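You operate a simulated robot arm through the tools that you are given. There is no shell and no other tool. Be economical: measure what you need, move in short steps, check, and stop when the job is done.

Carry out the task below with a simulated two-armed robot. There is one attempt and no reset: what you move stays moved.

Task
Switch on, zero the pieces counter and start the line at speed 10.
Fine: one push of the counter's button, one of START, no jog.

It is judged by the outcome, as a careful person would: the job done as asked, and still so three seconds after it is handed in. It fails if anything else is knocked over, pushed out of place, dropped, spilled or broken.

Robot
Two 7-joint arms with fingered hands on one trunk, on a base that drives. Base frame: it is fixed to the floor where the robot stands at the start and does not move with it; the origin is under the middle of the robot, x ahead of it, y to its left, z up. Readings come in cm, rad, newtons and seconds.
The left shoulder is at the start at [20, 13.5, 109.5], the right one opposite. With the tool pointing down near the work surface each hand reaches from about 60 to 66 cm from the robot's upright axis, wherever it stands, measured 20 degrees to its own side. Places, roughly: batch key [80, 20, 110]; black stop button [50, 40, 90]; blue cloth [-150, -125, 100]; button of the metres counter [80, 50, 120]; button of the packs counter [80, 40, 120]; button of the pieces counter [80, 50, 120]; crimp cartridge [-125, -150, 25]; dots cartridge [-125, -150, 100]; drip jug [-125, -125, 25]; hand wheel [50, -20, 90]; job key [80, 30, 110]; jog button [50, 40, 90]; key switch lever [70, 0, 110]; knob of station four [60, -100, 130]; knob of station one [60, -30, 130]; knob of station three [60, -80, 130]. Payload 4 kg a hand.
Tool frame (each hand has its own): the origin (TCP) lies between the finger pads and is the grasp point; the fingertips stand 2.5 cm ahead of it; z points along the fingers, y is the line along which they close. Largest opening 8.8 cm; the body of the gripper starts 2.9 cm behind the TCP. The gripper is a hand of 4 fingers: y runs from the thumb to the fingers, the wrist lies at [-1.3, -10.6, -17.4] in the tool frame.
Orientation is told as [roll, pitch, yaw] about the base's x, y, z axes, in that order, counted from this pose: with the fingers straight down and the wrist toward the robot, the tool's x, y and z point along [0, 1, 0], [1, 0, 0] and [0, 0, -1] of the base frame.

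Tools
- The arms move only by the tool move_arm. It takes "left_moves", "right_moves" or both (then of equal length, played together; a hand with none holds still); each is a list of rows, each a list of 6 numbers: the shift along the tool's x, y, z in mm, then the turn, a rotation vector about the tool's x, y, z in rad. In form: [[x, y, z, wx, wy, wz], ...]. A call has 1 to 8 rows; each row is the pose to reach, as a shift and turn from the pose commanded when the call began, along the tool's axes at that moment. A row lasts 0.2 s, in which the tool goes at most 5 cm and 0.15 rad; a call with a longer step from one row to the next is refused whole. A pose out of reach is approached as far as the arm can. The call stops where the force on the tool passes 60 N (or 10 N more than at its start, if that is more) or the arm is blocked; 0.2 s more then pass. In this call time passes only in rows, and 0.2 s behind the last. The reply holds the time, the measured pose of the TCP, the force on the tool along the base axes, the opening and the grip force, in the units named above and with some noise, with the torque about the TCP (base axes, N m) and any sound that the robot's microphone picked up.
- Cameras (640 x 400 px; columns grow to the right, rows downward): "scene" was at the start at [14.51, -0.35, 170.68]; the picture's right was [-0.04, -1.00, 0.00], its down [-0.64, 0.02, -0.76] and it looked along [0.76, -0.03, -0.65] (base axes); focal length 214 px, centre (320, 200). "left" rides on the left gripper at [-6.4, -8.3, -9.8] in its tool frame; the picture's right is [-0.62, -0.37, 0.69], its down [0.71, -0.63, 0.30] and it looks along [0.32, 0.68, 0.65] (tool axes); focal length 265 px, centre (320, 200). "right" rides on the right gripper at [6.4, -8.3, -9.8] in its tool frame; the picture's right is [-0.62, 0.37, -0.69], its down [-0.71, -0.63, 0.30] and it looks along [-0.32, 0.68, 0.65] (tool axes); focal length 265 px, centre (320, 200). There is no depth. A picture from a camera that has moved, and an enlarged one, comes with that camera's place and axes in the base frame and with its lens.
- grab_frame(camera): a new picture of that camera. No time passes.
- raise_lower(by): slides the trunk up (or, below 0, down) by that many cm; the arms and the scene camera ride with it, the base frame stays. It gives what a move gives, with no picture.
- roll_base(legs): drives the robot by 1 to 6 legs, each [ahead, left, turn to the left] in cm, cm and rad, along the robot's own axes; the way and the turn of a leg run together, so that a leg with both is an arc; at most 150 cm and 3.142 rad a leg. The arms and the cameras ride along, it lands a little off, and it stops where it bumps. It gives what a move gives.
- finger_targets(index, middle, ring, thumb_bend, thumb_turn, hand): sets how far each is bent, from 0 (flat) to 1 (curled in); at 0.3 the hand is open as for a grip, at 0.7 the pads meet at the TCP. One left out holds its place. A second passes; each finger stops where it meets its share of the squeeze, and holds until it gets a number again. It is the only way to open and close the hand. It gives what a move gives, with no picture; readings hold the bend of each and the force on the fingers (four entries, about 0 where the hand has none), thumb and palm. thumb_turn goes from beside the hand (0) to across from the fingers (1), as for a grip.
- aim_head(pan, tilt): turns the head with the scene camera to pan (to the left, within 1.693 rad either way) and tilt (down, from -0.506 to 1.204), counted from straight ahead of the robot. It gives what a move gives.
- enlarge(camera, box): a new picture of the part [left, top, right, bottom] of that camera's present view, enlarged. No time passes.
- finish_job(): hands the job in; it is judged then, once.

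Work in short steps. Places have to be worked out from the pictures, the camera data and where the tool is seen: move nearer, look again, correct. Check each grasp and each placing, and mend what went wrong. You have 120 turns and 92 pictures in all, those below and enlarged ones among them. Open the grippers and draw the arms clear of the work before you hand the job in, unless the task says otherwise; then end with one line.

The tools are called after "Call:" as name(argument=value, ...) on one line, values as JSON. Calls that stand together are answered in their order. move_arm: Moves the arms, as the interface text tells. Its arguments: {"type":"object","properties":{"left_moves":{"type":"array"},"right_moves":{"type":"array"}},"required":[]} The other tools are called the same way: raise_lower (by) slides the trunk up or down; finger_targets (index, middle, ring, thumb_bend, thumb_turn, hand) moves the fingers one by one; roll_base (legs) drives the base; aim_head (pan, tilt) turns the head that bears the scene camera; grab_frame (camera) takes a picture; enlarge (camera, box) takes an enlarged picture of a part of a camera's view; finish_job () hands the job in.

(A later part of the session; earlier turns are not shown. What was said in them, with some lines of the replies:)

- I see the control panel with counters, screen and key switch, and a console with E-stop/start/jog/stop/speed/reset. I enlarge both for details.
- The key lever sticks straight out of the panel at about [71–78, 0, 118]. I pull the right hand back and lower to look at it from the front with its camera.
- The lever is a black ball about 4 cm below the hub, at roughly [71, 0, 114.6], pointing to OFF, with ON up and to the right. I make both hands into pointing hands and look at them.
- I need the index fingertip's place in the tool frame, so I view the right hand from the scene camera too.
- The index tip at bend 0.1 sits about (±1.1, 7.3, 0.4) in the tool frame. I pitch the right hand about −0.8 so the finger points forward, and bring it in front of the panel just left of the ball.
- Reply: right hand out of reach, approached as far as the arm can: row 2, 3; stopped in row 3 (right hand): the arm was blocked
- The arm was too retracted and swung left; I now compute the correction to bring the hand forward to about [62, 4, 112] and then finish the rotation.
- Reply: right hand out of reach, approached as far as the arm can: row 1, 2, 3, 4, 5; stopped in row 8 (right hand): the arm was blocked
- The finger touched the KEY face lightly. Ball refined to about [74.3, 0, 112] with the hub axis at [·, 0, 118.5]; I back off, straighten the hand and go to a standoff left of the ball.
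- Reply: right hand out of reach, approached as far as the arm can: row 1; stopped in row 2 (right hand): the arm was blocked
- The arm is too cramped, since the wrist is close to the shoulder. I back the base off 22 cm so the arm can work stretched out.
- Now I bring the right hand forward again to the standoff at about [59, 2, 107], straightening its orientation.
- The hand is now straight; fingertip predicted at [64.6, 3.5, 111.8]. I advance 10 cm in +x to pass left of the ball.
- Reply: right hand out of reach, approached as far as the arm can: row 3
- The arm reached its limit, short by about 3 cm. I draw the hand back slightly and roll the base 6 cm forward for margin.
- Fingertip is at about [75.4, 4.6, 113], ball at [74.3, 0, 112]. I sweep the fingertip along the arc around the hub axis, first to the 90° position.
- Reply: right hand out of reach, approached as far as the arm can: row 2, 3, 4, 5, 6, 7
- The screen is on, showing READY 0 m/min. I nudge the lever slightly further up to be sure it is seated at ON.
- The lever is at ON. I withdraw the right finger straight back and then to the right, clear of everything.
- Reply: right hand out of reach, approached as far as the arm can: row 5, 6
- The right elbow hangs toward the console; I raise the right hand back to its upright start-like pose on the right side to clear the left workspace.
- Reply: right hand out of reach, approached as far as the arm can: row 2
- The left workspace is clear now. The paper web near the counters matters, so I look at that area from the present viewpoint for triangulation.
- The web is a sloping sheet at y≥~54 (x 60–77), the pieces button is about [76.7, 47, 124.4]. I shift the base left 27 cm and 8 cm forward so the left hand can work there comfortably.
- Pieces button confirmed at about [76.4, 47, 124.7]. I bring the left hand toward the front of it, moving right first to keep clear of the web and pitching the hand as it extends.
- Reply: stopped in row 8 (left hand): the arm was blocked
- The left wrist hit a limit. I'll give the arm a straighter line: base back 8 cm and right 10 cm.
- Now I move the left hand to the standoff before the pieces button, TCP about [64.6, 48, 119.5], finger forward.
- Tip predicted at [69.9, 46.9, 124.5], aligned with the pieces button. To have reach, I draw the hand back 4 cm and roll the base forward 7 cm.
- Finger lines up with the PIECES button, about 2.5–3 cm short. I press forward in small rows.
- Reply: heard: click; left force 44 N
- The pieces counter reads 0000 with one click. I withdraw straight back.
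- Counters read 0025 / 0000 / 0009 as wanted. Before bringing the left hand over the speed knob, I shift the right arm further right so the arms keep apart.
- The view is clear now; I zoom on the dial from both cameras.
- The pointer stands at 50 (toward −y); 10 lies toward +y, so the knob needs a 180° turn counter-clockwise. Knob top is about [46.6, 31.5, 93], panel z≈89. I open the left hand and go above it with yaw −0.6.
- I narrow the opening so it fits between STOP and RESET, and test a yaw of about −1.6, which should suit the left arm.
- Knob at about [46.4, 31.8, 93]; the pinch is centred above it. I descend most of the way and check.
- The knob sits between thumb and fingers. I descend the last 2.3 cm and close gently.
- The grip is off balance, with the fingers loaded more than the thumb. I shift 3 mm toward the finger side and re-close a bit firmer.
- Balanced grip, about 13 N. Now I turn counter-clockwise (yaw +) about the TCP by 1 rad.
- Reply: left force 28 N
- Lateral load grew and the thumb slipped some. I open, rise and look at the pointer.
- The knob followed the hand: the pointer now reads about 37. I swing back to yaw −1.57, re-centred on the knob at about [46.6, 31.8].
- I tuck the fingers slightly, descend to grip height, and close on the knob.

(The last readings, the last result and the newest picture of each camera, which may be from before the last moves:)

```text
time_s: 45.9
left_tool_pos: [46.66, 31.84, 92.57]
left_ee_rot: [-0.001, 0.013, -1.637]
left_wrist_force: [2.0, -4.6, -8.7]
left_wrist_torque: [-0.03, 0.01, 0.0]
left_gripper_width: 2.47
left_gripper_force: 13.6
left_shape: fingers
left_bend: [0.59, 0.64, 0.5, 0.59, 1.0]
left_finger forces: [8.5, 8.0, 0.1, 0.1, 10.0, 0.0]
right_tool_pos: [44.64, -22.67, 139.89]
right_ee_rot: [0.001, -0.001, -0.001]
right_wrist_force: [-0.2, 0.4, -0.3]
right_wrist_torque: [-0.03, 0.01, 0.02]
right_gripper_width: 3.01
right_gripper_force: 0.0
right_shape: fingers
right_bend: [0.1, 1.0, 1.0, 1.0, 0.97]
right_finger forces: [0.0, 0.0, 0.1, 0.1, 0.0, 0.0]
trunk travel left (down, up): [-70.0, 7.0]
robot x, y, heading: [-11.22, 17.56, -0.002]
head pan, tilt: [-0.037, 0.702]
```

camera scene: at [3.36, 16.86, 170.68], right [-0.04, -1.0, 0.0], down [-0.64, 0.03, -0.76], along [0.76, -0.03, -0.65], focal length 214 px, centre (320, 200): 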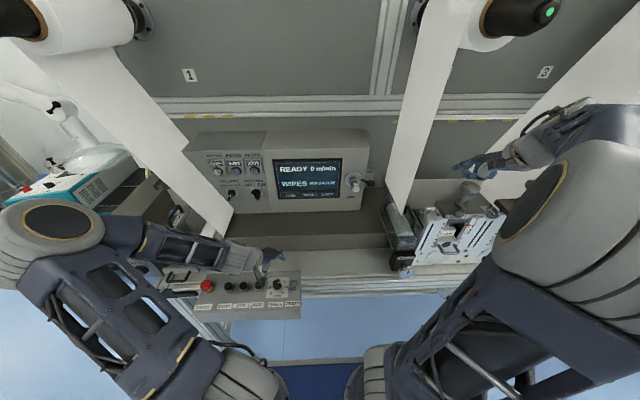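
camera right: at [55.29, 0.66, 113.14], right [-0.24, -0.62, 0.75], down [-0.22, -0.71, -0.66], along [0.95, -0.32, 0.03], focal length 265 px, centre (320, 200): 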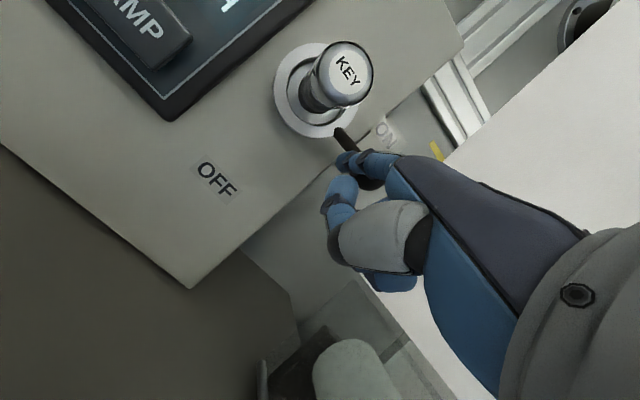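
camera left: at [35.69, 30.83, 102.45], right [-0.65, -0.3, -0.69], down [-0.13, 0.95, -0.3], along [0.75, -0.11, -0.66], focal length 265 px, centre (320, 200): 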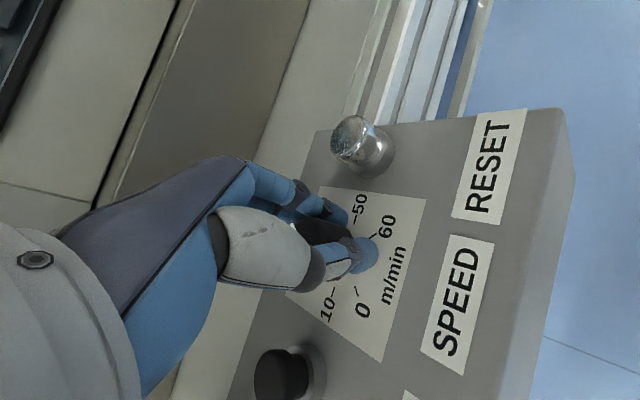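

Balanced enough. I turn another 1.1 rad counter-clockwise.

Call:
move_arm(left_moves=[[0, 0, 0, 0, 0, -0.1375], [0, 0, 0, 0, 0, -0.275], [0, 0, 0, 0, 0, -0.4125], [0, 0, 0, 0, 0, -0.55], [0, 0, 0, 0, 0, -0.6875], [0, 0, 0, 0, 0, -0.825], [0, 0, 0, 0, 0, -0.9625], [0, 0, 0, 0, 0, -1.1]])

Call:
finger_targets(hand="left", index=0.43, middle=0.43, ring=0.43, thumb_bend=0.43, thumb_turn=1)

Call:
move_arm(left_moves=[[0, 0, -40, 0, 0, 0]])

Call:
enlarge(camera="left", box=[260, 120, 500, 320])

```text
time_s: 47.7
left_tool_pos: [46.71, 31.87, 92.45]
left_ee_rot: [0.011, 0.008, -0.536]
left_wrist_force: [1.3, 0.9, -8.3]
left_wrist_torque: [0.09, 0.12, -0.02]
left_gripper_width: 2.41
left_gripper_force: 13.9
left_shape: fingers
left_bend: [0.59, 0.64, 0.5, 0.6, 1.0]
left_finger forces: [8.1, 8.2, 0.0, 0.0, 11.6, 0.1]
left hand out of reach, approached as far as the arm can: row 5
right_tool_pos: [44.64, -22.63, 139.93]
right_ee_rot: [0.0, -0.001, 0.001]
right_wrist_force: [-0.3, -1.3, -0.1]
right_wrist_torque: [-0.03, 0.0, -0.02]
right_gripper_width: 3.03
right_gripper_force: 0.1
right_shape: fingers
right_bend: [0.1, 1.0, 1.0, 1.0, 0.97]
right_finger forces: [0.1, 0.0, 0.0, 0.1, 0.0, 0.1]
trunk travel left (down, up): [-70.0, 7.0]
robot x, y, heading: [-10.86, 17.53, -0.005]
head pan, tilt: [-0.037, 0.702]
```

```text
time_s: 48.7
left_tool_pos: [46.79, 31.74, 92.4]
left_ee_rot: [0.011, 0.008, -0.537]
left_wrist_force: [0.6, 0.7, 0.4]
left_wrist_torque: [-0.01, -0.02, -0.04]
left_gripper_width: 5.64
left_gripper_force: 0.0
left_shape: fingers
left_bend: [0.43, 0.43, 0.43, 0.43, 0.99]
left_finger forces: [0.0, 0.0, 0.0, 0.0, 0.0, 0.0]
right_tool_pos: [44.76, -22.68, 139.97]
right_ee_rot: [0.0, -0.001, -0.004]
right_wrist_force: [0.8, -0.5, -0.3]
right_wrist_torque: [-0.01, -0.03, -0.03]
right_gripper_width: 3.0
right_gripper_force: 0.1
right_shape: fingers
right_bend: [0.1, 1.0, 1.0, 1.0, 0.97]
right_finger forces: [0.1, 0.1, 0.0, 0.0, 0.0, 0.0]
trunk travel left (down, up): [-70.0, 7.0]
robot x, y, heading: [-11.4, 17.73, -0.008]
head pan, tilt: [-0.037, 0.702]
```

```text
time_s: 49.1
left_tool_pos: [46.69, 31.89, 96.56]
left_ee_rot: [0.013, 0.006, -0.539]
left_wrist_force: [0.6, -0.2, 0.0]
left_wrist_torque: [-0.03, 0.03, 0.03]
left_gripper_width: 5.62
left_gripper_force: 0.0
left_shape: fingers
left_bend: [0.43, 0.43, 0.43, 0.43, 0.99]
left_finger forces: [0.0, 0.1, 0.1, 0.1, 0.0, 0.1]
right_tool_pos: [44.5, -22.6, 139.94]
right_ee_rot: [0.0, -0.001, -0.002]
right_wrist_force: [-0.2, 0.9, 0.4]
right_wrist_torque: [-0.02, 0.01, 0.01]
right_gripper_width: 3.0
right_gripper_force: 0.1
right_shape: fingers
right_bend: [0.1, 1.0, 1.0, 1.0, 0.97]
right_finger forces: [0.1, 0.1, 0.0, 0.0, 0.0, 0.0]
trunk travel left (down, up): [-70.0, 7.0]
robot x, y, heading: [-10.98, 17.19, -0.007]
head pan, tilt: [-0.037, 0.702]
```

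```text
2.00 times, centred on (380, 220) of left
camera zoom: at [36.34, 30.55, 106.38], right [-0.63, -0.33, -0.7], down [-0.17, 0.94, -0.29], along [0.75, -0.06, -0.65], focal length 531 px, centre (200, 160)
```

zoom: 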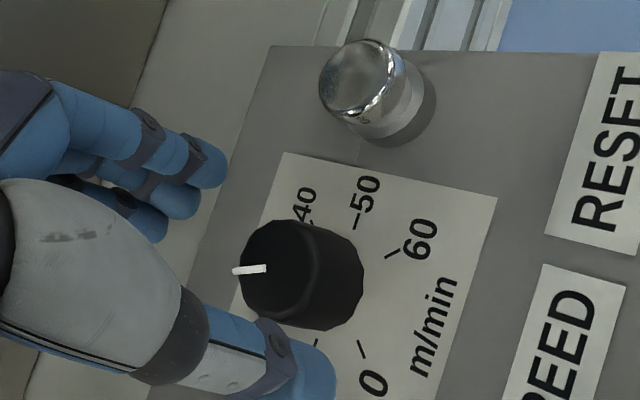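

The pointer now reads about 25. I swing back again for another grip.

Call:
move_arm(left_moves=[[0, 0, -10, 0, 0, 0.1375], [0, 0, -10, 0, 0, 0.275], [0, 0, -10, 0, 0, 0.4125], [0, 0, -10, 0, 0, 0.55], [0, 0, -10, 0, 0, 0.6875], [0, 0, -10, 0, 0, 0.825], [0, 0, -10, 0, 0, 0.9625], [0, 0, -10, 0, 0, 1.1]])

Call:
move_arm(left_moves=[[0, 0, 25, 0, 0, 0], [0, 0, 50, 0, 0, 0]])

Call:
finger_targets(hand="left", index=0.72, middle=0.72, ring=0.5, thumb_bend=0.72)

```text
time_s: 50.9
left_tool_pos: [46.72, 31.69, 97.52]
left_ee_rot: [-0.001, 0.012, -1.639]
left_wrist_force: [-0.5, 0.1, 0.6]
left_wrist_torque: [-0.02, 0.04, 0.01]
left_gripper_width: 5.64
left_gripper_force: 0.1
left_shape: fingers
left_bend: [0.43, 0.43, 0.43, 0.43, 0.99]
left_finger forces: [0.0, 0.1, 0.0, 0.0, 0.0, 0.1]
right_tool_pos: [44.56, -22.68, 139.8]
right_ee_rot: [-0.001, 0.002, 0.0]
right_wrist_force: [0.1, 0.3, -0.4]
right_wrist_torque: [0.01, -0.03, -0.01]
right_gripper_width: 3.01
right_gripper_force: 0.2
right_shape: fingers
right_bend: [0.1, 1.0, 1.0, 1.0, 0.97]
right_finger forces: [0.0, 0.0, 0.0, 0.0, 0.0, 0.0]
trunk travel left (down, up): [-70.0, 7.0]
robot x, y, heading: [-11.36, 17.03, -0.005]
head pan, tilt: [-0.037, 0.702]
```

```text
time_s: 51.5
left_tool_pos: [46.94, 31.76, 92.47]
left_ee_rot: [-0.001, 0.012, -1.639]
left_wrist_force: [-0.1, -0.2, -0.5]
left_wrist_torque: [-0.01, -0.06, 0.0]
left_gripper_width: 5.67
left_gripper_force: 0.0
left_shape: fingers
left_bend: [0.43, 0.43, 0.43, 0.43, 0.99]
left_finger forces: [0.0, 0.0, 0.0, 0.1, 0.1, 0.0]
right_tool_pos: [44.65, -22.79, 139.82]
right_ee_rot: [0.001, 0.001, -0.002]
right_wrist_force: [0.3, -0.3, 0.2]
right_wrist_torque: [0.02, 0.0, 0.0]
right_gripper_width: 3.0
right_gripper_force: 0.0
right_shape: fingers
right_bend: [0.1, 1.0, 1.0, 1.0, 0.97]
right_finger forces: [0.0, 0.1, 0.1, 0.0, 0.1, 0.0]
trunk travel left (down, up): [-70.0, 7.0]
robot x, y, heading: [-11.19, 17.45, -0.003]
head pan, tilt: [-0.037, 0.702]
```

```text
time_s: 52.5
left_tool_pos: [46.85, 31.65, 92.54]
left_ee_rot: [0.0, 0.014, -1.64]
left_wrist_force: [3.0, -3.0, -8.8]
left_wrist_torque: [0.0, -0.03, 0.02]
left_gripper_width: 2.44
left_gripper_force: 13.5
left_shape: fingers
left_bend: [0.58, 0.64, 0.5, 0.6, 1.0]
left_finger forces: [8.6, 7.6, 0.0, 0.0, 10.6, 0.0]
right_tool_pos: [44.61, -22.81, 139.95]
right_ee_rot: [0.001, 0.001, 0.0]
right_wrist_force: [1.2, -0.4, 0.6]
right_wrist_torque: [0.01, -0.01, -0.04]
right_gripper_width: 2.98
right_gripper_force: 0.2
right_shape: fingers
right_bend: [0.1, 1.0, 1.0, 1.0, 0.97]
right_finger forces: [0.0, 0.0, 0.0, 0.0, 0.0, 0.0]
trunk travel left (down, up): [-70.0, 7.0]
robot x, y, heading: [-10.77, 17.43, -0.005]
head pan, tilt: [-0.037, 0.702]
```

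Grip is good; I turn 1.1 rad more, then release, rise and inspect.

Call:
move_arm(left_moves=[[0, 0, 0, 0, 0, -0.1375], [0, 0, 0, 0, 0, -0.275], [0, 0, 0, 0, 0, -0.4125], [0, 0, 0, 0, 0, -0.55], [0, 0, 0, 0, 0, -0.6875], [0, 0, 0, 0, 0, -0.825], [0, 0, 0, 0, 0, -0.9625], [0, 0, 0, 0, 0, -1.1]])

Call:
finger_targets(hand="left", index=0.43, middle=0.43, ring=0.43, thumb_bend=0.43, thumb_turn=1)

Call:
move_arm(left_moves=[[0, 0, -40, 0, 0, 0], [0, -30, -80, 0, 0, 0], [0, -60, -90, 0, 0, 0]])

Call:
grab_frame(camera="left")

Call:
enlarge(camera="scene", box=[190, 255, 310, 325])

```text
time_s: 54.3
left_tool_pos: [46.78, 31.86, 92.39]
left_ee_rot: [0.011, 0.006, -0.537]
left_wrist_force: [0.1, 4.3, -10.9]
left_wrist_torque: [0.1, 0.13, -0.08]
left_gripper_width: 2.45
left_gripper_force: 14.5
left_shape: fingers
left_bend: [0.59, 0.64, 0.5, 0.6, 1.0]
left_finger forces: [7.2, 8.4, 0.1, 0.1, 12.8, 0.0]
left hand out of reach, approached as far as the arm can: row 5
right_tool_pos: [44.62, -22.74, 139.98]
right_ee_rot: [0.0, -0.001, 0.001]
right_wrist_force: [-0.2, 0.0, -0.5]
right_wrist_torque: [0.02, 0.0, 0.03]
right_gripper_width: 3.0
right_gripper_force: 0.1
right_shape: fingers
right_bend: [0.1, 1.0, 1.0, 1.0, 0.97]
right_finger forces: [0.0, 0.1, 0.0, 0.0, 0.1, 0.1]
trunk travel left (down, up): [-70.0, 7.0]
robot x, y, heading: [-11.61, 17.43, -0.007]
head pan, tilt: [-0.037, 0.702]
```

```text
time_s: 55.3
left_tool_pos: [46.8, 31.81, 92.54]
left_ee_rot: [0.011, 0.006, -0.536]
left_wrist_force: [-0.5, -0.3, -0.1]
left_wrist_torque: [0.02, 0.02, 0.02]
left_gripper_width: 5.63
left_gripper_force: 0.0
left_shape: fingers
left_bend: [0.43, 0.43, 0.43, 0.43, 0.99]
left_finger forces: [0.0, 0.1, 0.0, 0.0, 0.0, 0.0]
right_tool_pos: [44.66, -22.62, 139.88]
right_ee_rot: [0.001, 0.0, -0.002]
right_wrist_force: [-1.1, 1.0, 0.2]
right_wrist_torque: [-0.02, 0.04, 0.03]
right_gripper_width: 2.99
right_gripper_force: 0.1
right_shape: fingers
right_bend: [0.1, 1.0, 1.0, 1.0, 0.97]
right_finger forces: [0.0, 0.1, 0.1, 0.1, 0.0, 0.0]
trunk travel left (down, up): [-70.0, 7.0]
robot x, y, heading: [-11.02, 17.47, -0.005]
head pan, tilt: [-0.037, 0.702]
```

```text
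time_s: 56.1
left_tool_pos: [41.68, 34.77, 101.46]
left_ee_rot: [0.011, 0.006, -0.539]
left_wrist_force: [0.5, -0.5, 0.9]
left_wrist_torque: [0.01, -0.01, 0.05]
left_gripper_width: 5.65
left_gripper_force: 0.0
left_shape: fingers
left_bend: [0.43, 0.43, 0.43, 0.43, 0.99]
left_finger forces: [0.0, 0.1, 0.0, 0.1, 0.0, 0.1]
right_tool_pos: [44.56, -22.78, 139.89]
right_ee_rot: [0.001, 0.001, -0.002]
right_wrist_force: [-0.2, 0.6, -0.1]
right_wrist_torque: [0.03, 0.02, 0.01]
right_gripper_width: 3.0
right_gripper_force: 0.0
right_shape: fingers
right_bend: [0.1, 1.0, 1.0, 1.0, 0.97]
right_finger forces: [0.0, 0.0, 0.0, 0.1, 0.0, 0.0]
trunk travel left (down, up): [-70.0, 7.0]
robot x, y, heading: [-11.45, 17.39, -0.005]
head pan, tilt: [-0.037, 0.702]
```

```text
32 pictures are left
camera left: at [31.3, 33.45, 111.39], right [-0.63, -0.33, -0.7], down [-0.17, 0.94, -0.29], along [0.75, -0.06, -0.65], focal length 265 px, centre (320, 200)
```

left: 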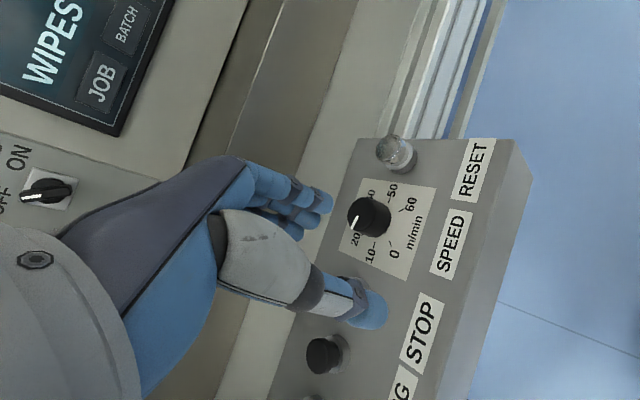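

```text
5.33 times, centred on (250, 290) of scene
camera zoom: at [3.41, 16.86, 170.67], right [-0.04, -1.0, 0.0], down [-0.64, 0.03, -0.76], along [0.76, -0.03, -0.65], focal length 1144 px, centre (693, -280)
```

zoom: 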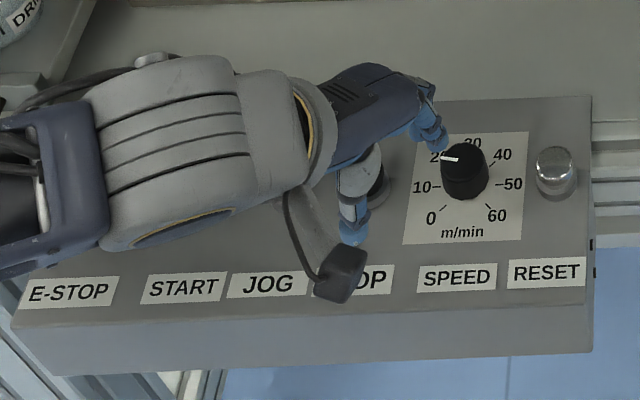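

Call:
enlarge(camera="left", box=[330, 170, 430, 270])

Call:
enlarge(camera="scene", box=[262, 268, 302, 305])

```text
4.00 times, centred on (380, 220) of left
camera zoom: at [31.3, 33.45, 111.39], right [-0.63, -0.33, -0.7], down [-0.17, 0.94, -0.29], along [0.75, -0.06, -0.65], focal length 1062 px, centre (80, 120)
```

zoom: 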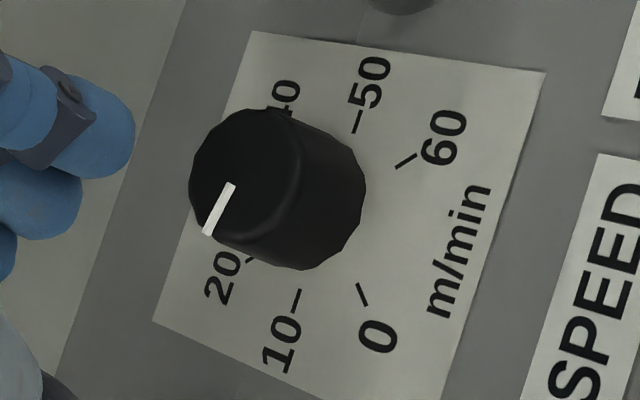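

```text
10.81 times, centred on (282, 286) of scene
camera zoom: at [3.41, 16.86, 170.67], right [-0.04, -1.0, 0.0], down [-0.64, 0.03, -0.76], along [0.76, -0.03, -0.65], focal length 2319 px, centre (731, -735)
```

zoom: 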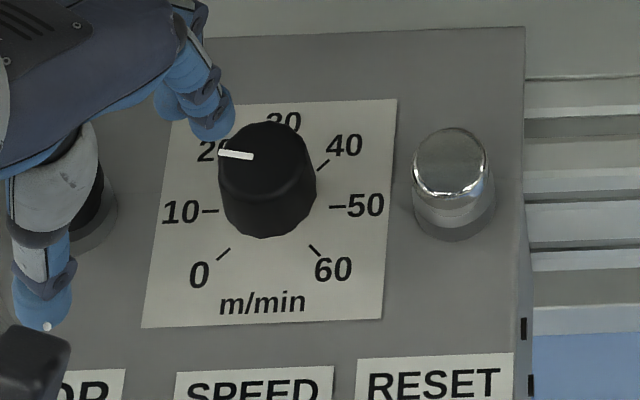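

The pointer reads about 12–13, roughly 0.2 rad short of 10. I return to the knob with yaw about −0.84 for a small correcting turn.

Call:
move_arm(left_moves=[[0, 30, 5, 0, 0, 0.1], [0, 60, 10, 0, 0, 0.2], [0, 60, 35, 0, 0, 0.3], [0, 60, 70, 0, 0, 0.3], [0, 60, 90, 0, 0, 0.3]])

Call:
finger_targets(hand="left", index=0.72, middle=0.72, ring=0.5, thumb_bend=0.72)

```text
time_s: 57.3
left_tool_pos: [46.74, 31.81, 92.4]
left_ee_rot: [0.008, 0.009, -0.84]
left_wrist_force: [-0.6, -0.4, 0.3]
left_wrist_torque: [-0.01, -0.01, 0.01]
left_gripper_width: 5.67
left_gripper_force: 0.1
left_shape: fingers
left_bend: [0.43, 0.43, 0.43, 0.43, 0.99]
left_finger forces: [0.1, 0.0, 0.0, 0.1, 0.1, 0.0]
right_tool_pos: [44.65, -22.63, 139.85]
right_ee_rot: [0.0, 0.001, -0.002]
right_wrist_force: [0.0, 0.6, -0.5]
right_wrist_torque: [0.0, 0.0, -0.02]
right_gripper_width: 2.97
right_gripper_force: 0.1
right_shape: fingers
right_bend: [0.1, 1.0, 1.0, 1.0, 0.97]
right_finger forces: [0.0, 0.1, 0.0, 0.0, 0.0, 0.0]
trunk travel left (down, up): [-70.0, 7.0]
robot x, y, heading: [-11.44, 17.4, -0.008]
head pan, tilt: [-0.037, 0.702]
```

```text
time_s: 58.3
left_tool_pos: [46.64, 31.91, 92.41]
left_ee_rot: [0.009, 0.011, -0.838]
left_wrist_force: [2.0, -0.8, -9.2]
left_wrist_torque: [-0.02, -0.01, 0.0]
left_gripper_width: 2.43
left_gripper_force: 14.7
left_shape: fingers
left_bend: [0.59, 0.64, 0.5, 0.59, 1.0]
left_finger forces: [8.8, 8.0, 0.1, 0.1, 12.1, 0.0]
right_tool_pos: [44.55, -22.67, 139.89]
right_ee_rot: [0.0, -0.001, -0.001]
right_wrist_force: [0.4, 0.3, 0.6]
right_wrist_torque: [0.02, -0.01, -0.03]
right_gripper_width: 3.0
right_gripper_force: 0.0
right_shape: fingers
right_bend: [0.1, 1.0, 1.0, 1.0, 0.97]
right_finger forces: [0.0, 0.1, 0.1, 0.0, 0.0, 0.0]
trunk travel left (down, up): [-70.0, 7.0]
robot x, y, heading: [-11.35, 17.57, -0.005]
head pan, tilt: [-0.037, 0.702]
```

Good grip. I turn 0.25 rad, release, rise and look again.

Call:
move_arm(left_moves=[[0, 0, 0, 0, 0, -0.12], [0, 0, 0, 0, 0, -0.25]])

Call:
finger_targets(hand="left", index=0.43, middle=0.43, ring=0.43, thumb_bend=0.43, thumb_turn=1)

Call:
move_arm(left_moves=[[0, 0, -40, 0, 0, 0], [0, -30, -80, 0, 0, 0], [0, -60, -90, 0, 0, 0]])

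Call:
enlarge(camera="left", box=[330, 150, 450, 270])

Call:
enlarge(camera="scene", box=[262, 268, 302, 305])

```text
time_s: 58.9
left_tool_pos: [46.67, 31.92, 92.36]
left_ee_rot: [0.01, 0.009, -0.586]
left_wrist_force: [0.1, 0.6, -14.7]
left_wrist_torque: [0.0, 0.08, -0.04]
left_gripper_width: 2.44
left_gripper_force: 14.7
left_shape: fingers
left_bend: [0.59, 0.64, 0.5, 0.59, 1.0]
left_finger forces: [8.1, 8.7, 0.0, 0.0, 12.9, 0.0]
right_tool_pos: [44.62, -22.54, 139.96]
right_ee_rot: [0.0, 0.001, -0.001]
right_wrist_force: [-0.1, -0.4, -0.3]
right_wrist_torque: [-0.02, -0.02, 0.0]
right_gripper_width: 3.02
right_gripper_force: 0.0
right_shape: fingers
right_bend: [0.1, 1.0, 1.0, 1.0, 0.97]
right_finger forces: [0.1, 0.0, 0.1, 0.0, 0.1, 0.1]
trunk travel left (down, up): [-70.0, 7.0]
robot x, y, heading: [-11.16, 17.19, -0.002]
head pan, tilt: [-0.037, 0.702]
```

```text
time_s: 59.9
left_tool_pos: [46.66, 31.75, 92.55]
left_ee_rot: [0.011, 0.007, -0.588]
left_wrist_force: [0.3, 0.1, -0.3]
left_wrist_torque: [-0.05, 0.01, 0.01]
left_gripper_width: 5.65
left_gripper_force: 0.0
left_shape: fingers
left_bend: [0.43, 0.43, 0.43, 0.43, 0.99]
left_finger forces: [0.1, 0.0, 0.0, 0.1, 0.1, 0.0]
right_tool_pos: [44.61, -22.73, 139.79]
right_ee_rot: [0.0, 0.0, -0.001]
right_wrist_force: [-0.1, 1.0, 1.3]
right_wrist_torque: [-0.01, -0.04, -0.01]
right_gripper_width: 2.99
right_gripper_force: 0.1
right_shape: fingers
right_bend: [0.1, 1.0, 1.0, 1.0, 0.97]
right_finger forces: [0.0, 0.0, 0.1, 0.0, 0.0, 0.0]
trunk travel left (down, up): [-70.0, 7.0]
robot x, y, heading: [-11.4, 17.12, -0.002]
head pan, tilt: [-0.037, 0.702]
```

```text
time_s: 60.7
left_tool_pos: [41.8, 35.11, 101.66]
left_ee_rot: [0.013, 0.006, -0.59]
left_wrist_force: [0.2, 0.2, -0.6]
left_wrist_torque: [0.01, 0.01, 0.0]
left_gripper_width: 5.67
left_gripper_force: 0.1
left_shape: fingers
left_bend: [0.43, 0.43, 0.43, 0.43, 0.99]
left_finger forces: [0.1, 0.0, 0.1, 0.0, 0.1, 0.0]
right_tool_pos: [44.72, -22.84, 139.86]
right_ee_rot: [-0.001, 0.0, 0.001]
right_wrist_force: [0.3, 0.1, 0.5]
right_wrist_torque: [-0.01, 0.0, -0.01]
right_gripper_width: 2.98
right_gripper_force: 0.1
right_shape: fingers
right_bend: [0.1, 1.0, 1.0, 1.0, 0.97]
right_finger forces: [0.0, 0.1, 0.1, 0.0, 0.1, 0.0]
trunk travel left (down, up): [-70.0, 7.0]
robot x, y, heading: [-11.74, 17.55, -0.003]
head pan, tilt: [-0.037, 0.702]
```

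```text
3.33 times, centred on (390, 210) of left
camera zoom: at [31.47, 34.22, 111.5], right [-0.65, -0.3, -0.7], down [-0.13, 0.95, -0.29], along [0.75, -0.1, -0.66], focal length 885 px, centre (87, 167)
```

zoom: 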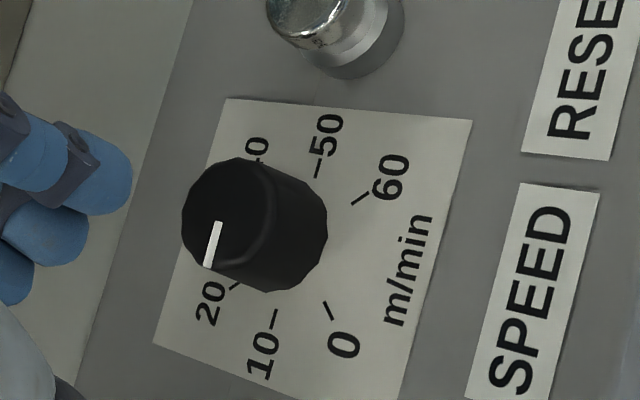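

```text
10.81 times, centred on (282, 286) of scene
camera zoom: at [3.41, 16.86, 170.67], right [-0.04, -1.0, 0.0], down [-0.64, 0.03, -0.76], along [0.76, -0.03, -0.65], focal length 2319 px, centre (731, -735)
```

zoom: 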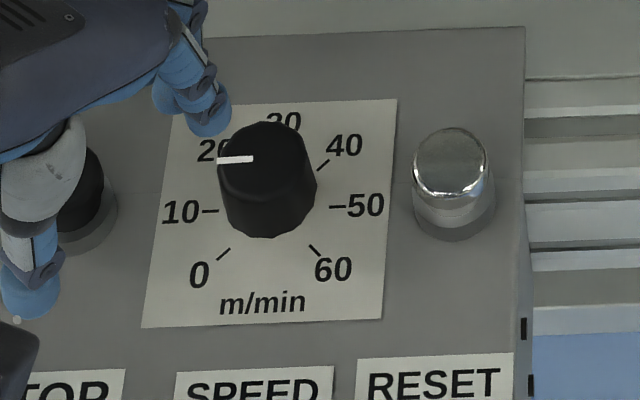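

The pointer now aligns with the 10 mark. Next START at about [46.5, 50.6, 92]; I make a pointing hand and move over it, pitched so the index points down.

Call:
move_arm(left_moves=[[22, -17, -20, 0.081, -0.025, -0.096], [43, -35, -40, 0.162, -0.049, -0.193], [65, -52, -55, 0.243, -0.074, -0.289], [86, -69, -65, 0.324, -0.098, -0.385], [108, -87, -75, 0.405, -0.123, -0.481], [129, -104, -80, 0.485, -0.148, -0.578]])

Call:
finger_targets(hand="left", index=0.1, middle=1, ring=1, thumb_bend=1)

Call:
grab_frame(camera="left")

Call:
enlarge(camera="scene", box=[150, 210, 320, 330])

```text
time_s: 62.1
left_tool_pos: [40.29, 51.42, 109.8]
left_ee_rot: [0.015, 0.502, 0.012]
left_wrist_force: [-0.6, -0.7, -0.7]
left_wrist_torque: [-0.01, 0.01, 0.02]
left_gripper_width: 5.67
left_gripper_force: 0.1
left_shape: fingers
left_bend: [0.43, 0.43, 0.43, 0.43, 0.99]
left_finger forces: [0.0, 0.0, 0.0, 0.0, 0.0, 0.1]
right_tool_pos: [44.55, -22.62, 139.78]
right_ee_rot: [0.001, 0.001, -0.002]
right_wrist_force: [0.0, -0.6, 0.1]
right_wrist_torque: [-0.03, 0.0, 0.0]
right_gripper_width: 3.03
right_gripper_force: 0.0
right_shape: fingers
right_bend: [0.1, 1.0, 1.0, 1.0, 0.97]
right_finger forces: [0.0, 0.1, 0.0, 0.1, 0.0, 0.0]
trunk travel left (down, up): [-70.0, 7.0]
robot x, y, heading: [-11.46, 17.42, -0.004]
head pan, tilt: [-0.037, 0.702]
```

```text
time_s: 63.1
left_tool_pos: [40.38, 51.44, 109.92]
left_ee_rot: [0.014, 0.501, 0.007]
left_wrist_force: [0.2, -0.1, 0.2]
left_wrist_torque: [0.03, 0.0, 0.05]
left_gripper_width: 2.97
left_gripper_force: 0.2
left_shape: fingers
left_bend: [0.1, 1.0, 1.0, 1.0, 1.0]
left_finger forces: [0.0, 0.0, 0.0, 0.0, 0.0, 0.0]
right_tool_pos: [44.47, -22.72, 139.79]
right_ee_rot: [-0.001, 0.0, -0.002]
right_wrist_force: [-0.8, 0.1, 0.0]
right_wrist_torque: [0.03, 0.03, -0.03]
right_gripper_width: 2.98
right_gripper_force: 0.0
right_shape: fingers
right_bend: [0.1, 1.0, 1.0, 1.0, 0.97]
right_finger forces: [0.1, 0.0, 0.0, 0.1, 0.0, 0.0]
trunk travel left (down, up): [-70.0, 7.0]
robot x, y, heading: [-11.16, 17.37, -0.003]
head pan, tilt: [-0.037, 0.702]
```

```text
26 pictures are left
camera left: at [37.8, 44.91, 122.37], right [-0.65, -0.62, -0.44], down [-0.7, 0.71, 0.04], along [0.29, 0.34, -0.9], focal length 265 px, centre (320, 200)
```

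left: 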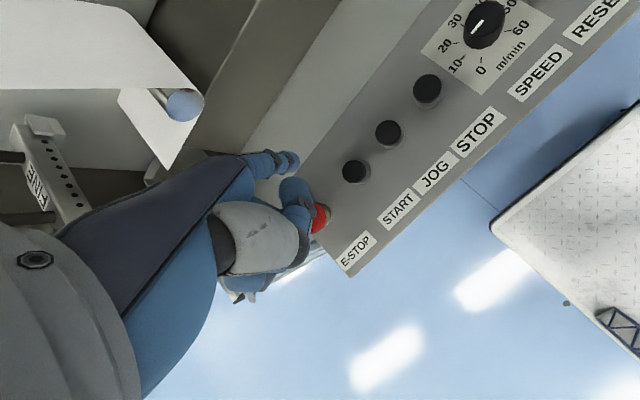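

```text
3.33 times, centred on (235, 270) of scene
camera zoom: at [3.37, 16.89, 170.68], right [-0.04, -1.0, 0.0], down [-0.64, 0.03, -0.76], along [0.76, -0.03, -0.65], focal length 715 px, centre (603, -33)
```

zoom: 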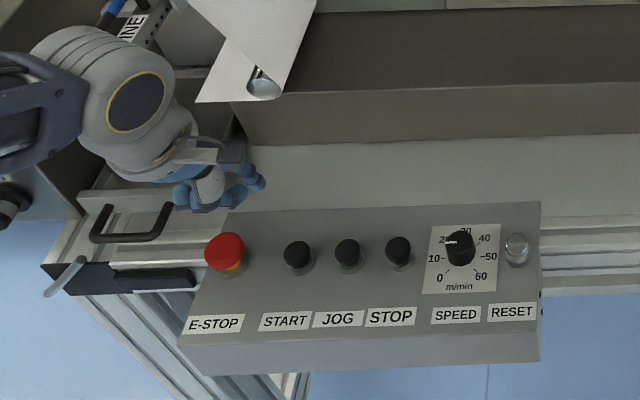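

Fingertip predicted at [46.5, 50.5, 106], directly above START at [46.6, 50.6, 92]. I descend 11 cm and check.

Call:
move_arm(left_moves=[[1, 19, 35, 0, 0, 0], [1, 38, 70, 0, 0, 0], [1, 53, 97, 0, 0, 0]])

Call:
grab_frame(camera="left")

Call:
enlarge(camera="scene", box=[150, 210, 320, 330])

```text
time_s: 63.9
left_tool_pos: [40.24, 51.57, 98.74]
left_ee_rot: [0.017, 0.498, 0.008]
left_wrist_force: [0.3, 0.1, 0.3]
left_wrist_torque: [0.0, -0.02, 0.01]
left_gripper_width: 2.99
left_gripper_force: 0.0
left_shape: fingers
left_bend: [0.1, 1.0, 1.0, 1.0, 1.0]
left_finger forces: [0.0, 0.1, 0.0, 0.1, 0.1, 0.1]
right_tool_pos: [44.57, -22.71, 139.91]
right_ee_rot: [0.0, 0.0, -0.002]
right_wrist_force: [-0.7, -0.3, 0.4]
right_wrist_torque: [0.03, 0.03, -0.02]
right_gripper_width: 2.99
right_gripper_force: 0.0
right_shape: fingers
right_bend: [0.1, 1.0, 1.0, 1.0, 0.97]
right_finger forces: [0.0, 0.0, 0.0, 0.0, 0.1, 0.0]
trunk travel left (down, up): [-70.0, 7.0]
robot x, y, heading: [-10.86, 17.35, -0.001]
head pan, tilt: [-0.037, 0.702]
```

```text
24 pictures are left
camera left: at [37.81, 45.06, 111.39], right [-0.65, -0.62, -0.44], down [-0.7, 0.71, 0.04], along [0.29, 0.34, -0.9], focal length 265 px, centre (320, 200)
```

left: 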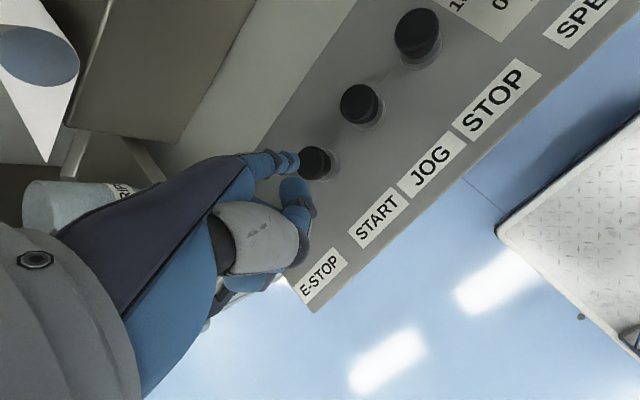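

```text
3.33 times, centred on (235, 270) of scene
camera zoom: at [3.35, 16.87, 170.68], right [-0.04, -1.0, 0.0], down [-0.64, 0.03, -0.76], along [0.76, -0.03, -0.65], focal length 715 px, centre (603, -33)
```

zoom: 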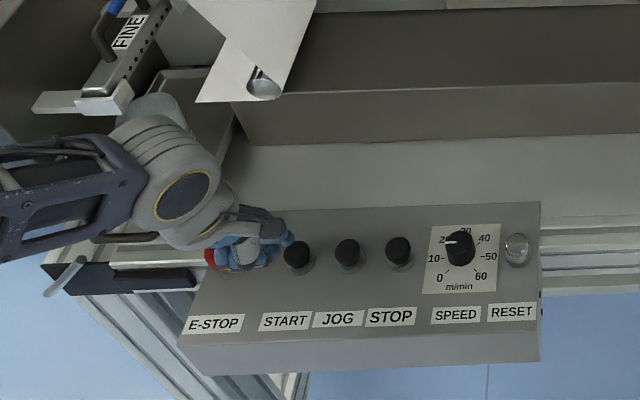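

START confirmed below the tip, but the curled fingers come near the E-STOP. I rise 2 cm and yaw the hand +0.5 about the fingertip to move the knuckles away from it.

Call:
move_arm(left_moves=[[-8, -9, -18, 0, -0.06, -0.11], [-16, -8, -18, 0, -0.12, -0.22], [-23, -8, -18, 0, -0.18, -0.33], [-31, -7, -19, 0, -0.24, -0.439]])

Call:
grab_frame(camera="left")

Call:
enlarge(camera="scene", box=[150, 210, 320, 330])

```text
time_s: 64.9
left_tool_pos: [40.56, 48.68, 100.64]
left_ee_rot: [0.013, 0.492, 0.51]
left_wrist_force: [-0.3, 0.2, 0.5]
left_wrist_torque: [0.03, 0.02, 0.02]
left_gripper_width: 2.97
left_gripper_force: 0.0
left_shape: fingers
left_bend: [0.1, 1.0, 1.0, 1.0, 1.0]
left_finger forces: [0.1, 0.0, 0.0, 0.0, 0.1, 0.0]
right_tool_pos: [44.62, -22.66, 139.87]
right_ee_rot: [0.001, 0.0, -0.002]
right_wrist_force: [0.9, -0.1, -0.2]
right_wrist_torque: [-0.02, -0.01, -0.01]
right_gripper_width: 3.0
right_gripper_force: 0.0
right_shape: fingers
right_bend: [0.1, 1.0, 1.0, 1.0, 0.97]
right_finger forces: [0.0, 0.1, 0.0, 0.0, 0.1, 0.0]
trunk travel left (down, up): [-70.0, 7.0]
robot x, y, heading: [-11.15, 17.41, -0.001]
head pan, tilt: [-0.037, 0.702]
```

```text
22 pictures are left
camera left: at [41.4, 41.6, 113.26], right [-0.27, -0.85, -0.44], down [-0.96, 0.29, 0.04], along [0.09, 0.43, -0.9], focal length 265 px, centre (320, 200)
```

left: 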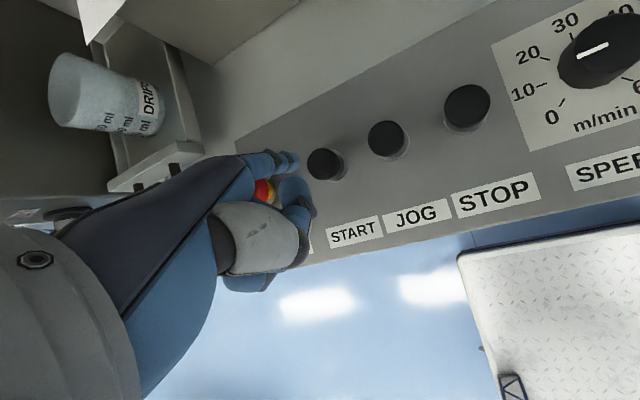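

```text
3.33 times, centred on (235, 270) of scene
camera zoom: at [3.36, 16.89, 170.68], right [-0.04, -1.0, 0.0], down [-0.64, 0.03, -0.76], along [0.76, -0.03, -0.65], focal length 715 px, centre (603, -33)
```

zoom: 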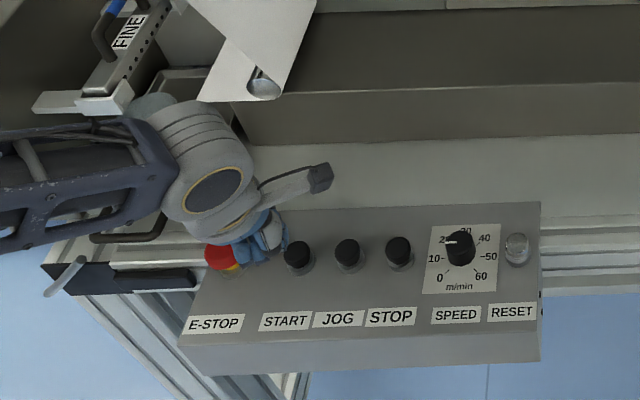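

The E-STOP is clear of the knuckles now and the tip is over START. I press down in small rows.

Call:
move_arm(left_moves=[[-2, 14, 26, 0, 0, 0], [-2, 19, 35, 0, 0, 0], [-2, 21, 40, 0, 0, 0], [-2, 24, 44, 0, 0, 0], [-2, 26, 48, 0, 0, 0]])

Call:
enlarge(camera="scene", box=[150, 120, 390, 330])

```text
time_s: 66.3
left_tool_pos: [40.72, 48.22, 95.68]
left_ee_rot: [0.008, 0.482, 0.501]
left_wrist_force: [-10.2, -3.2, 35.1]
left_wrist_torque: [0.72, -1.86, 0.03]
left_gripper_width: 2.98
left_gripper_force: 17.5
left_shape: fingers
left_bend: [0.1, 1.0, 1.0, 1.0, 1.0]
left_finger forces: [35.4, 0.0, 0.0, 0.0, 0.1, 0.0]
right_tool_pos: [44.51, -22.83, 139.95]
right_ee_rot: [0.0, -0.001, 0.0]
right_wrist_force: [-0.2, 0.2, 0.2]
right_wrist_torque: [-0.05, -0.02, -0.02]
right_gripper_width: 2.99
right_gripper_force: 0.1
right_shape: fingers
right_bend: [0.1, 1.0, 1.0, 1.0, 0.97]
right_finger forces: [0.0, 0.0, 0.0, 0.0, 0.0, 0.0]
trunk travel left (down, up): [-70.0, 7.0]
robot x, y, heading: [-11.3, 17.52, -0.005]
head pan, tilt: [-0.037, 0.702]
heard: click
stopped in row 5 (left hand): the force on the tool passed its limit at 62 N (the readings are from after the stop); the commanded pose is now the measured one
```

```text
1.90 times, centred on (270, 225) of scene
camera zoom: at [3.2, 16.8, 170.69], right [-0.04, -1.0, 0.0], down [-0.64, 0.03, -0.76], along [0.76, -0.03, -0.64], focal length 408 px, centre (415, 152)
```

zoom: 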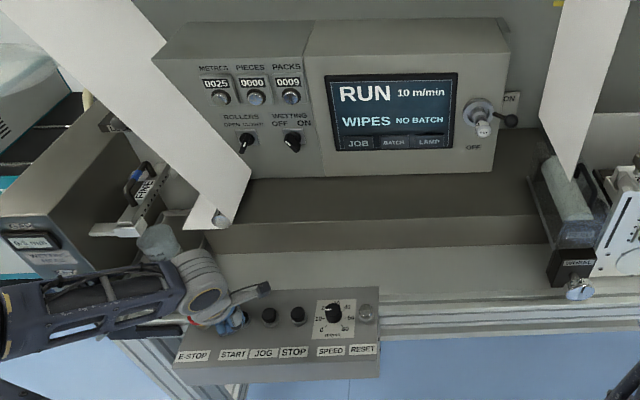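

The screen shows RUN at 10 m/min. I lift off START straight up and clear.

Call:
move_arm(left_moves=[[0, -14, -26, 0, 0, 0], [0, -28, -52, 0, 0, 0], [0, -47, -88, 0, 0, 0], [0, -66, -123, 0, 0, 0], [0, -90, -150, 0, 0, 0]])

Call:
enlarge(camera="scene", box=[190, 140, 390, 320])

```text
time_s: 67.5
left_tool_pos: [40.16, 47.77, 112.81]
left_ee_rot: [0.008, 0.488, 0.503]
left_wrist_force: [-0.3, 0.6, -0.3]
left_wrist_torque: [-0.02, -0.03, 0.0]
left_gripper_width: 2.99
left_gripper_force: 0.1
left_shape: fingers
left_bend: [0.1, 1.0, 1.0, 1.0, 1.0]
left_finger forces: [0.0, 0.0, 0.1, 0.0, 0.0, 0.0]
right_tool_pos: [44.63, -22.71, 139.95]
right_ee_rot: [0.0, 0.001, -0.002]
right_wrist_force: [-0.2, -0.3, -0.3]
right_wrist_torque: [0.0, -0.03, -0.01]
right_gripper_width: 2.98
right_gripper_force: 0.0
right_shape: fingers
right_bend: [0.1, 1.0, 1.0, 1.0, 0.97]
right_finger forces: [0.0, 0.0, 0.0, 0.0, 0.1, 0.1]
trunk travel left (down, up): [-70.0, 7.0]
robot x, y, heading: [-11.42, 17.11, -0.009]
head pan, tilt: [-0.037, 0.702]
```

```text
2.22 times, centred on (290, 230) of scene
camera zoom: at [3.37, 16.91, 170.67], right [-0.04, -1.0, 0.0], down [-0.64, 0.03, -0.76], along [0.76, -0.03, -0.65], focal length 477 px, centre (387, 133)
```

zoom: 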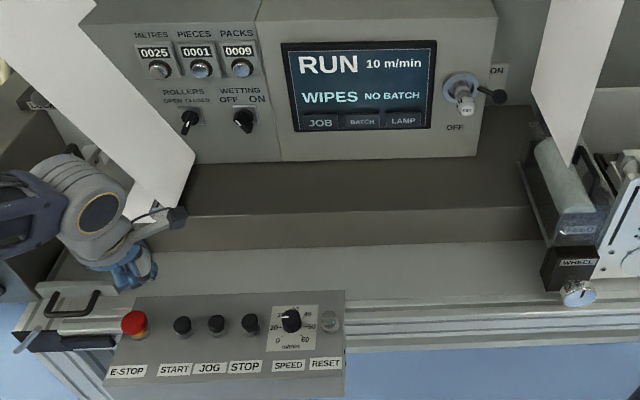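

RUN at 10 m/min, with pieces counting up from zero. I back the base away from the line and open both hands.

Call:
roll_base(legs=[[-25, 0, 0]])

Call:
finger_targets(hand="left", index=0.3, middle=0.3, ring=0.3, thumb_bend=0.3)

Call:
finger_targets(hand="right", index=0.3, middle=0.3, ring=0.3, thumb_bend=0.3)

Call:
grab_frame(camera="scene")

Call:
enlarge(camera="scene", box=[200, 110, 380, 270])

```text
time_s: 69.3
left_tool_pos: [15.08, 47.98, 112.82]
left_ee_rot: [0.011, 0.489, 0.504]
left_wrist_force: [0.8, 0.1, -0.3]
left_wrist_torque: [-0.01, 0.02, 0.01]
left_gripper_width: 3.0
left_gripper_force: 0.1
left_shape: fingers
left_bend: [0.1, 1.0, 1.0, 1.0, 1.0]
left_finger forces: [0.0, 0.1, 0.1, 0.0, 0.0, 0.1]
right_tool_pos: [19.59, -22.51, 139.87]
right_ee_rot: [-0.001, -0.002, 0.0]
right_wrist_force: [0.8, 0.2, 0.7]
right_wrist_torque: [0.02, -0.01, -0.02]
right_gripper_width: 2.99
right_gripper_force: 0.1
right_shape: fingers
right_bend: [0.1, 1.0, 1.0, 1.0, 0.97]
right_finger forces: [0.1, 0.0, 0.0, 0.0, 0.0, 0.1]
trunk travel left (down, up): [-70.0, 7.0]
robot x, y, heading: [-36.17, 17.19, -0.007]
head pan, tilt: [-0.037, 0.702]
```

```text
time_s: 70.3
left_tool_pos: [15.11, 47.98, 112.8]
left_ee_rot: [0.01, 0.487, 0.504]
left_wrist_force: [-0.8, 0.0, 0.2]
left_wrist_torque: [-0.01, -0.03, 0.0]
left_gripper_width: 8.47
left_gripper_force: 0.1
left_shape: fingers
left_bend: [0.3, 0.3, 0.3, 0.3, 0.98]
left_finger forces: [0.0, 0.1, 0.1, 0.0, 0.0, 0.1]
right_tool_pos: [19.51, -22.65, 139.95]
right_ee_rot: [0.0, 0.0, 0.0]
right_wrist_force: [-0.4, -0.5, 0.1]
right_wrist_torque: [0.03, -0.03, -0.02]
right_gripper_width: 3.01
right_gripper_force: 0.0
right_shape: fingers
right_bend: [0.1, 1.0, 1.0, 1.0, 0.97]
right_finger forces: [0.1, 0.0, 0.0, 0.0, 0.0, 0.0]
trunk travel left (down, up): [-70.0, 7.0]
robot x, y, heading: [-36.22, 17.25, -0.002]
head pan, tilt: [-0.037, 0.702]
```

```text
time_s: 71.3
left_tool_pos: [15.09, 47.92, 112.71]
left_ee_rot: [0.009, 0.488, 0.506]
left_wrist_force: [0.1, -0.8, 0.4]
left_wrist_torque: [0.0, 0.0, 0.01]
left_gripper_width: 8.46
left_gripper_force: 0.2
left_shape: fingers
left_bend: [0.3, 0.3, 0.3, 0.3, 0.98]
left_finger forces: [0.0, 0.1, 0.0, 0.0, 0.1, 0.0]
right_tool_pos: [19.56, -22.55, 139.89]
right_ee_rot: [0.0, 0.0, 0.001]
right_wrist_force: [0.3, 0.2, -0.3]
right_wrist_torque: [-0.02, 0.0, -0.01]
right_gripper_width: 8.47
right_gripper_force: 0.0
right_shape: fingers
right_bend: [0.3, 0.3, 0.3, 0.3, 0.97]
right_finger forces: [0.1, 0.0, 0.1, 0.0, 0.0, 0.0]
trunk travel left (down, up): [-70.0, 7.0]
robot x, y, heading: [-36.07, 16.91, -0.006]
head pan, tilt: [-0.037, 0.702]
```

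```text
18 pictures are left
camera scene: at [-21.66, 16.97, 170.68], right [-0.04, -1.0, 0.0], down [-0.64, 0.03, -0.76], along [0.76, -0.03, -0.65], focal length 214 px, centre (320, 200)
```

scene: 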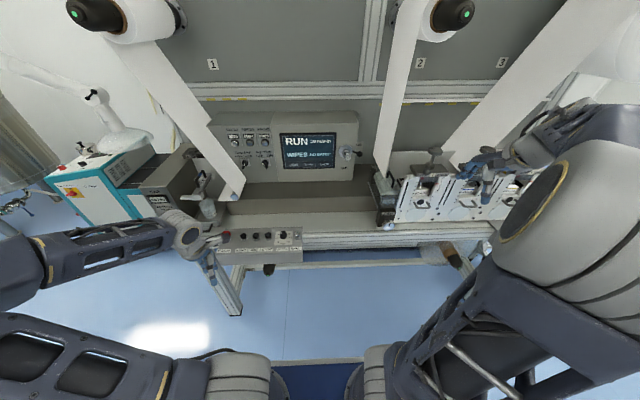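

```text
2.50 times, centred on (290, 190) of scene
camera zoom: at [-21.66, 16.97, 170.68], right [-0.04, -1.0, 0.0], down [-0.64, 0.03, -0.76], along [0.76, -0.03, -0.65], focal length 536 px, centre (395, 225)
```

zoom: 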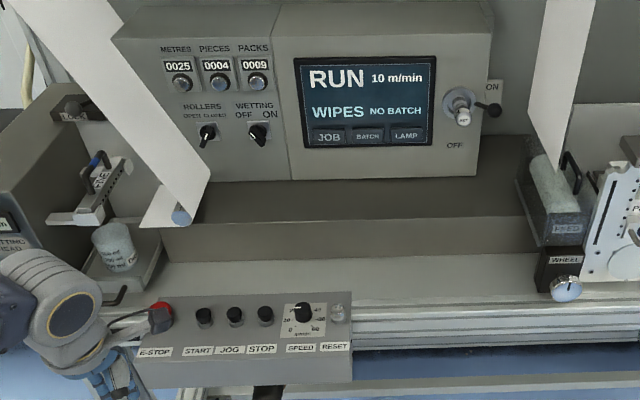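

The line is running at 10 m/min, pieces count from zero, hands are open and clear of the work. I hand it in.

Call:
finish_job()

```text
The job is handed in.
```

The line is switched on and running at 10 m/min; the pieces counter was zeroed with one push and START pressed once, with no jog.
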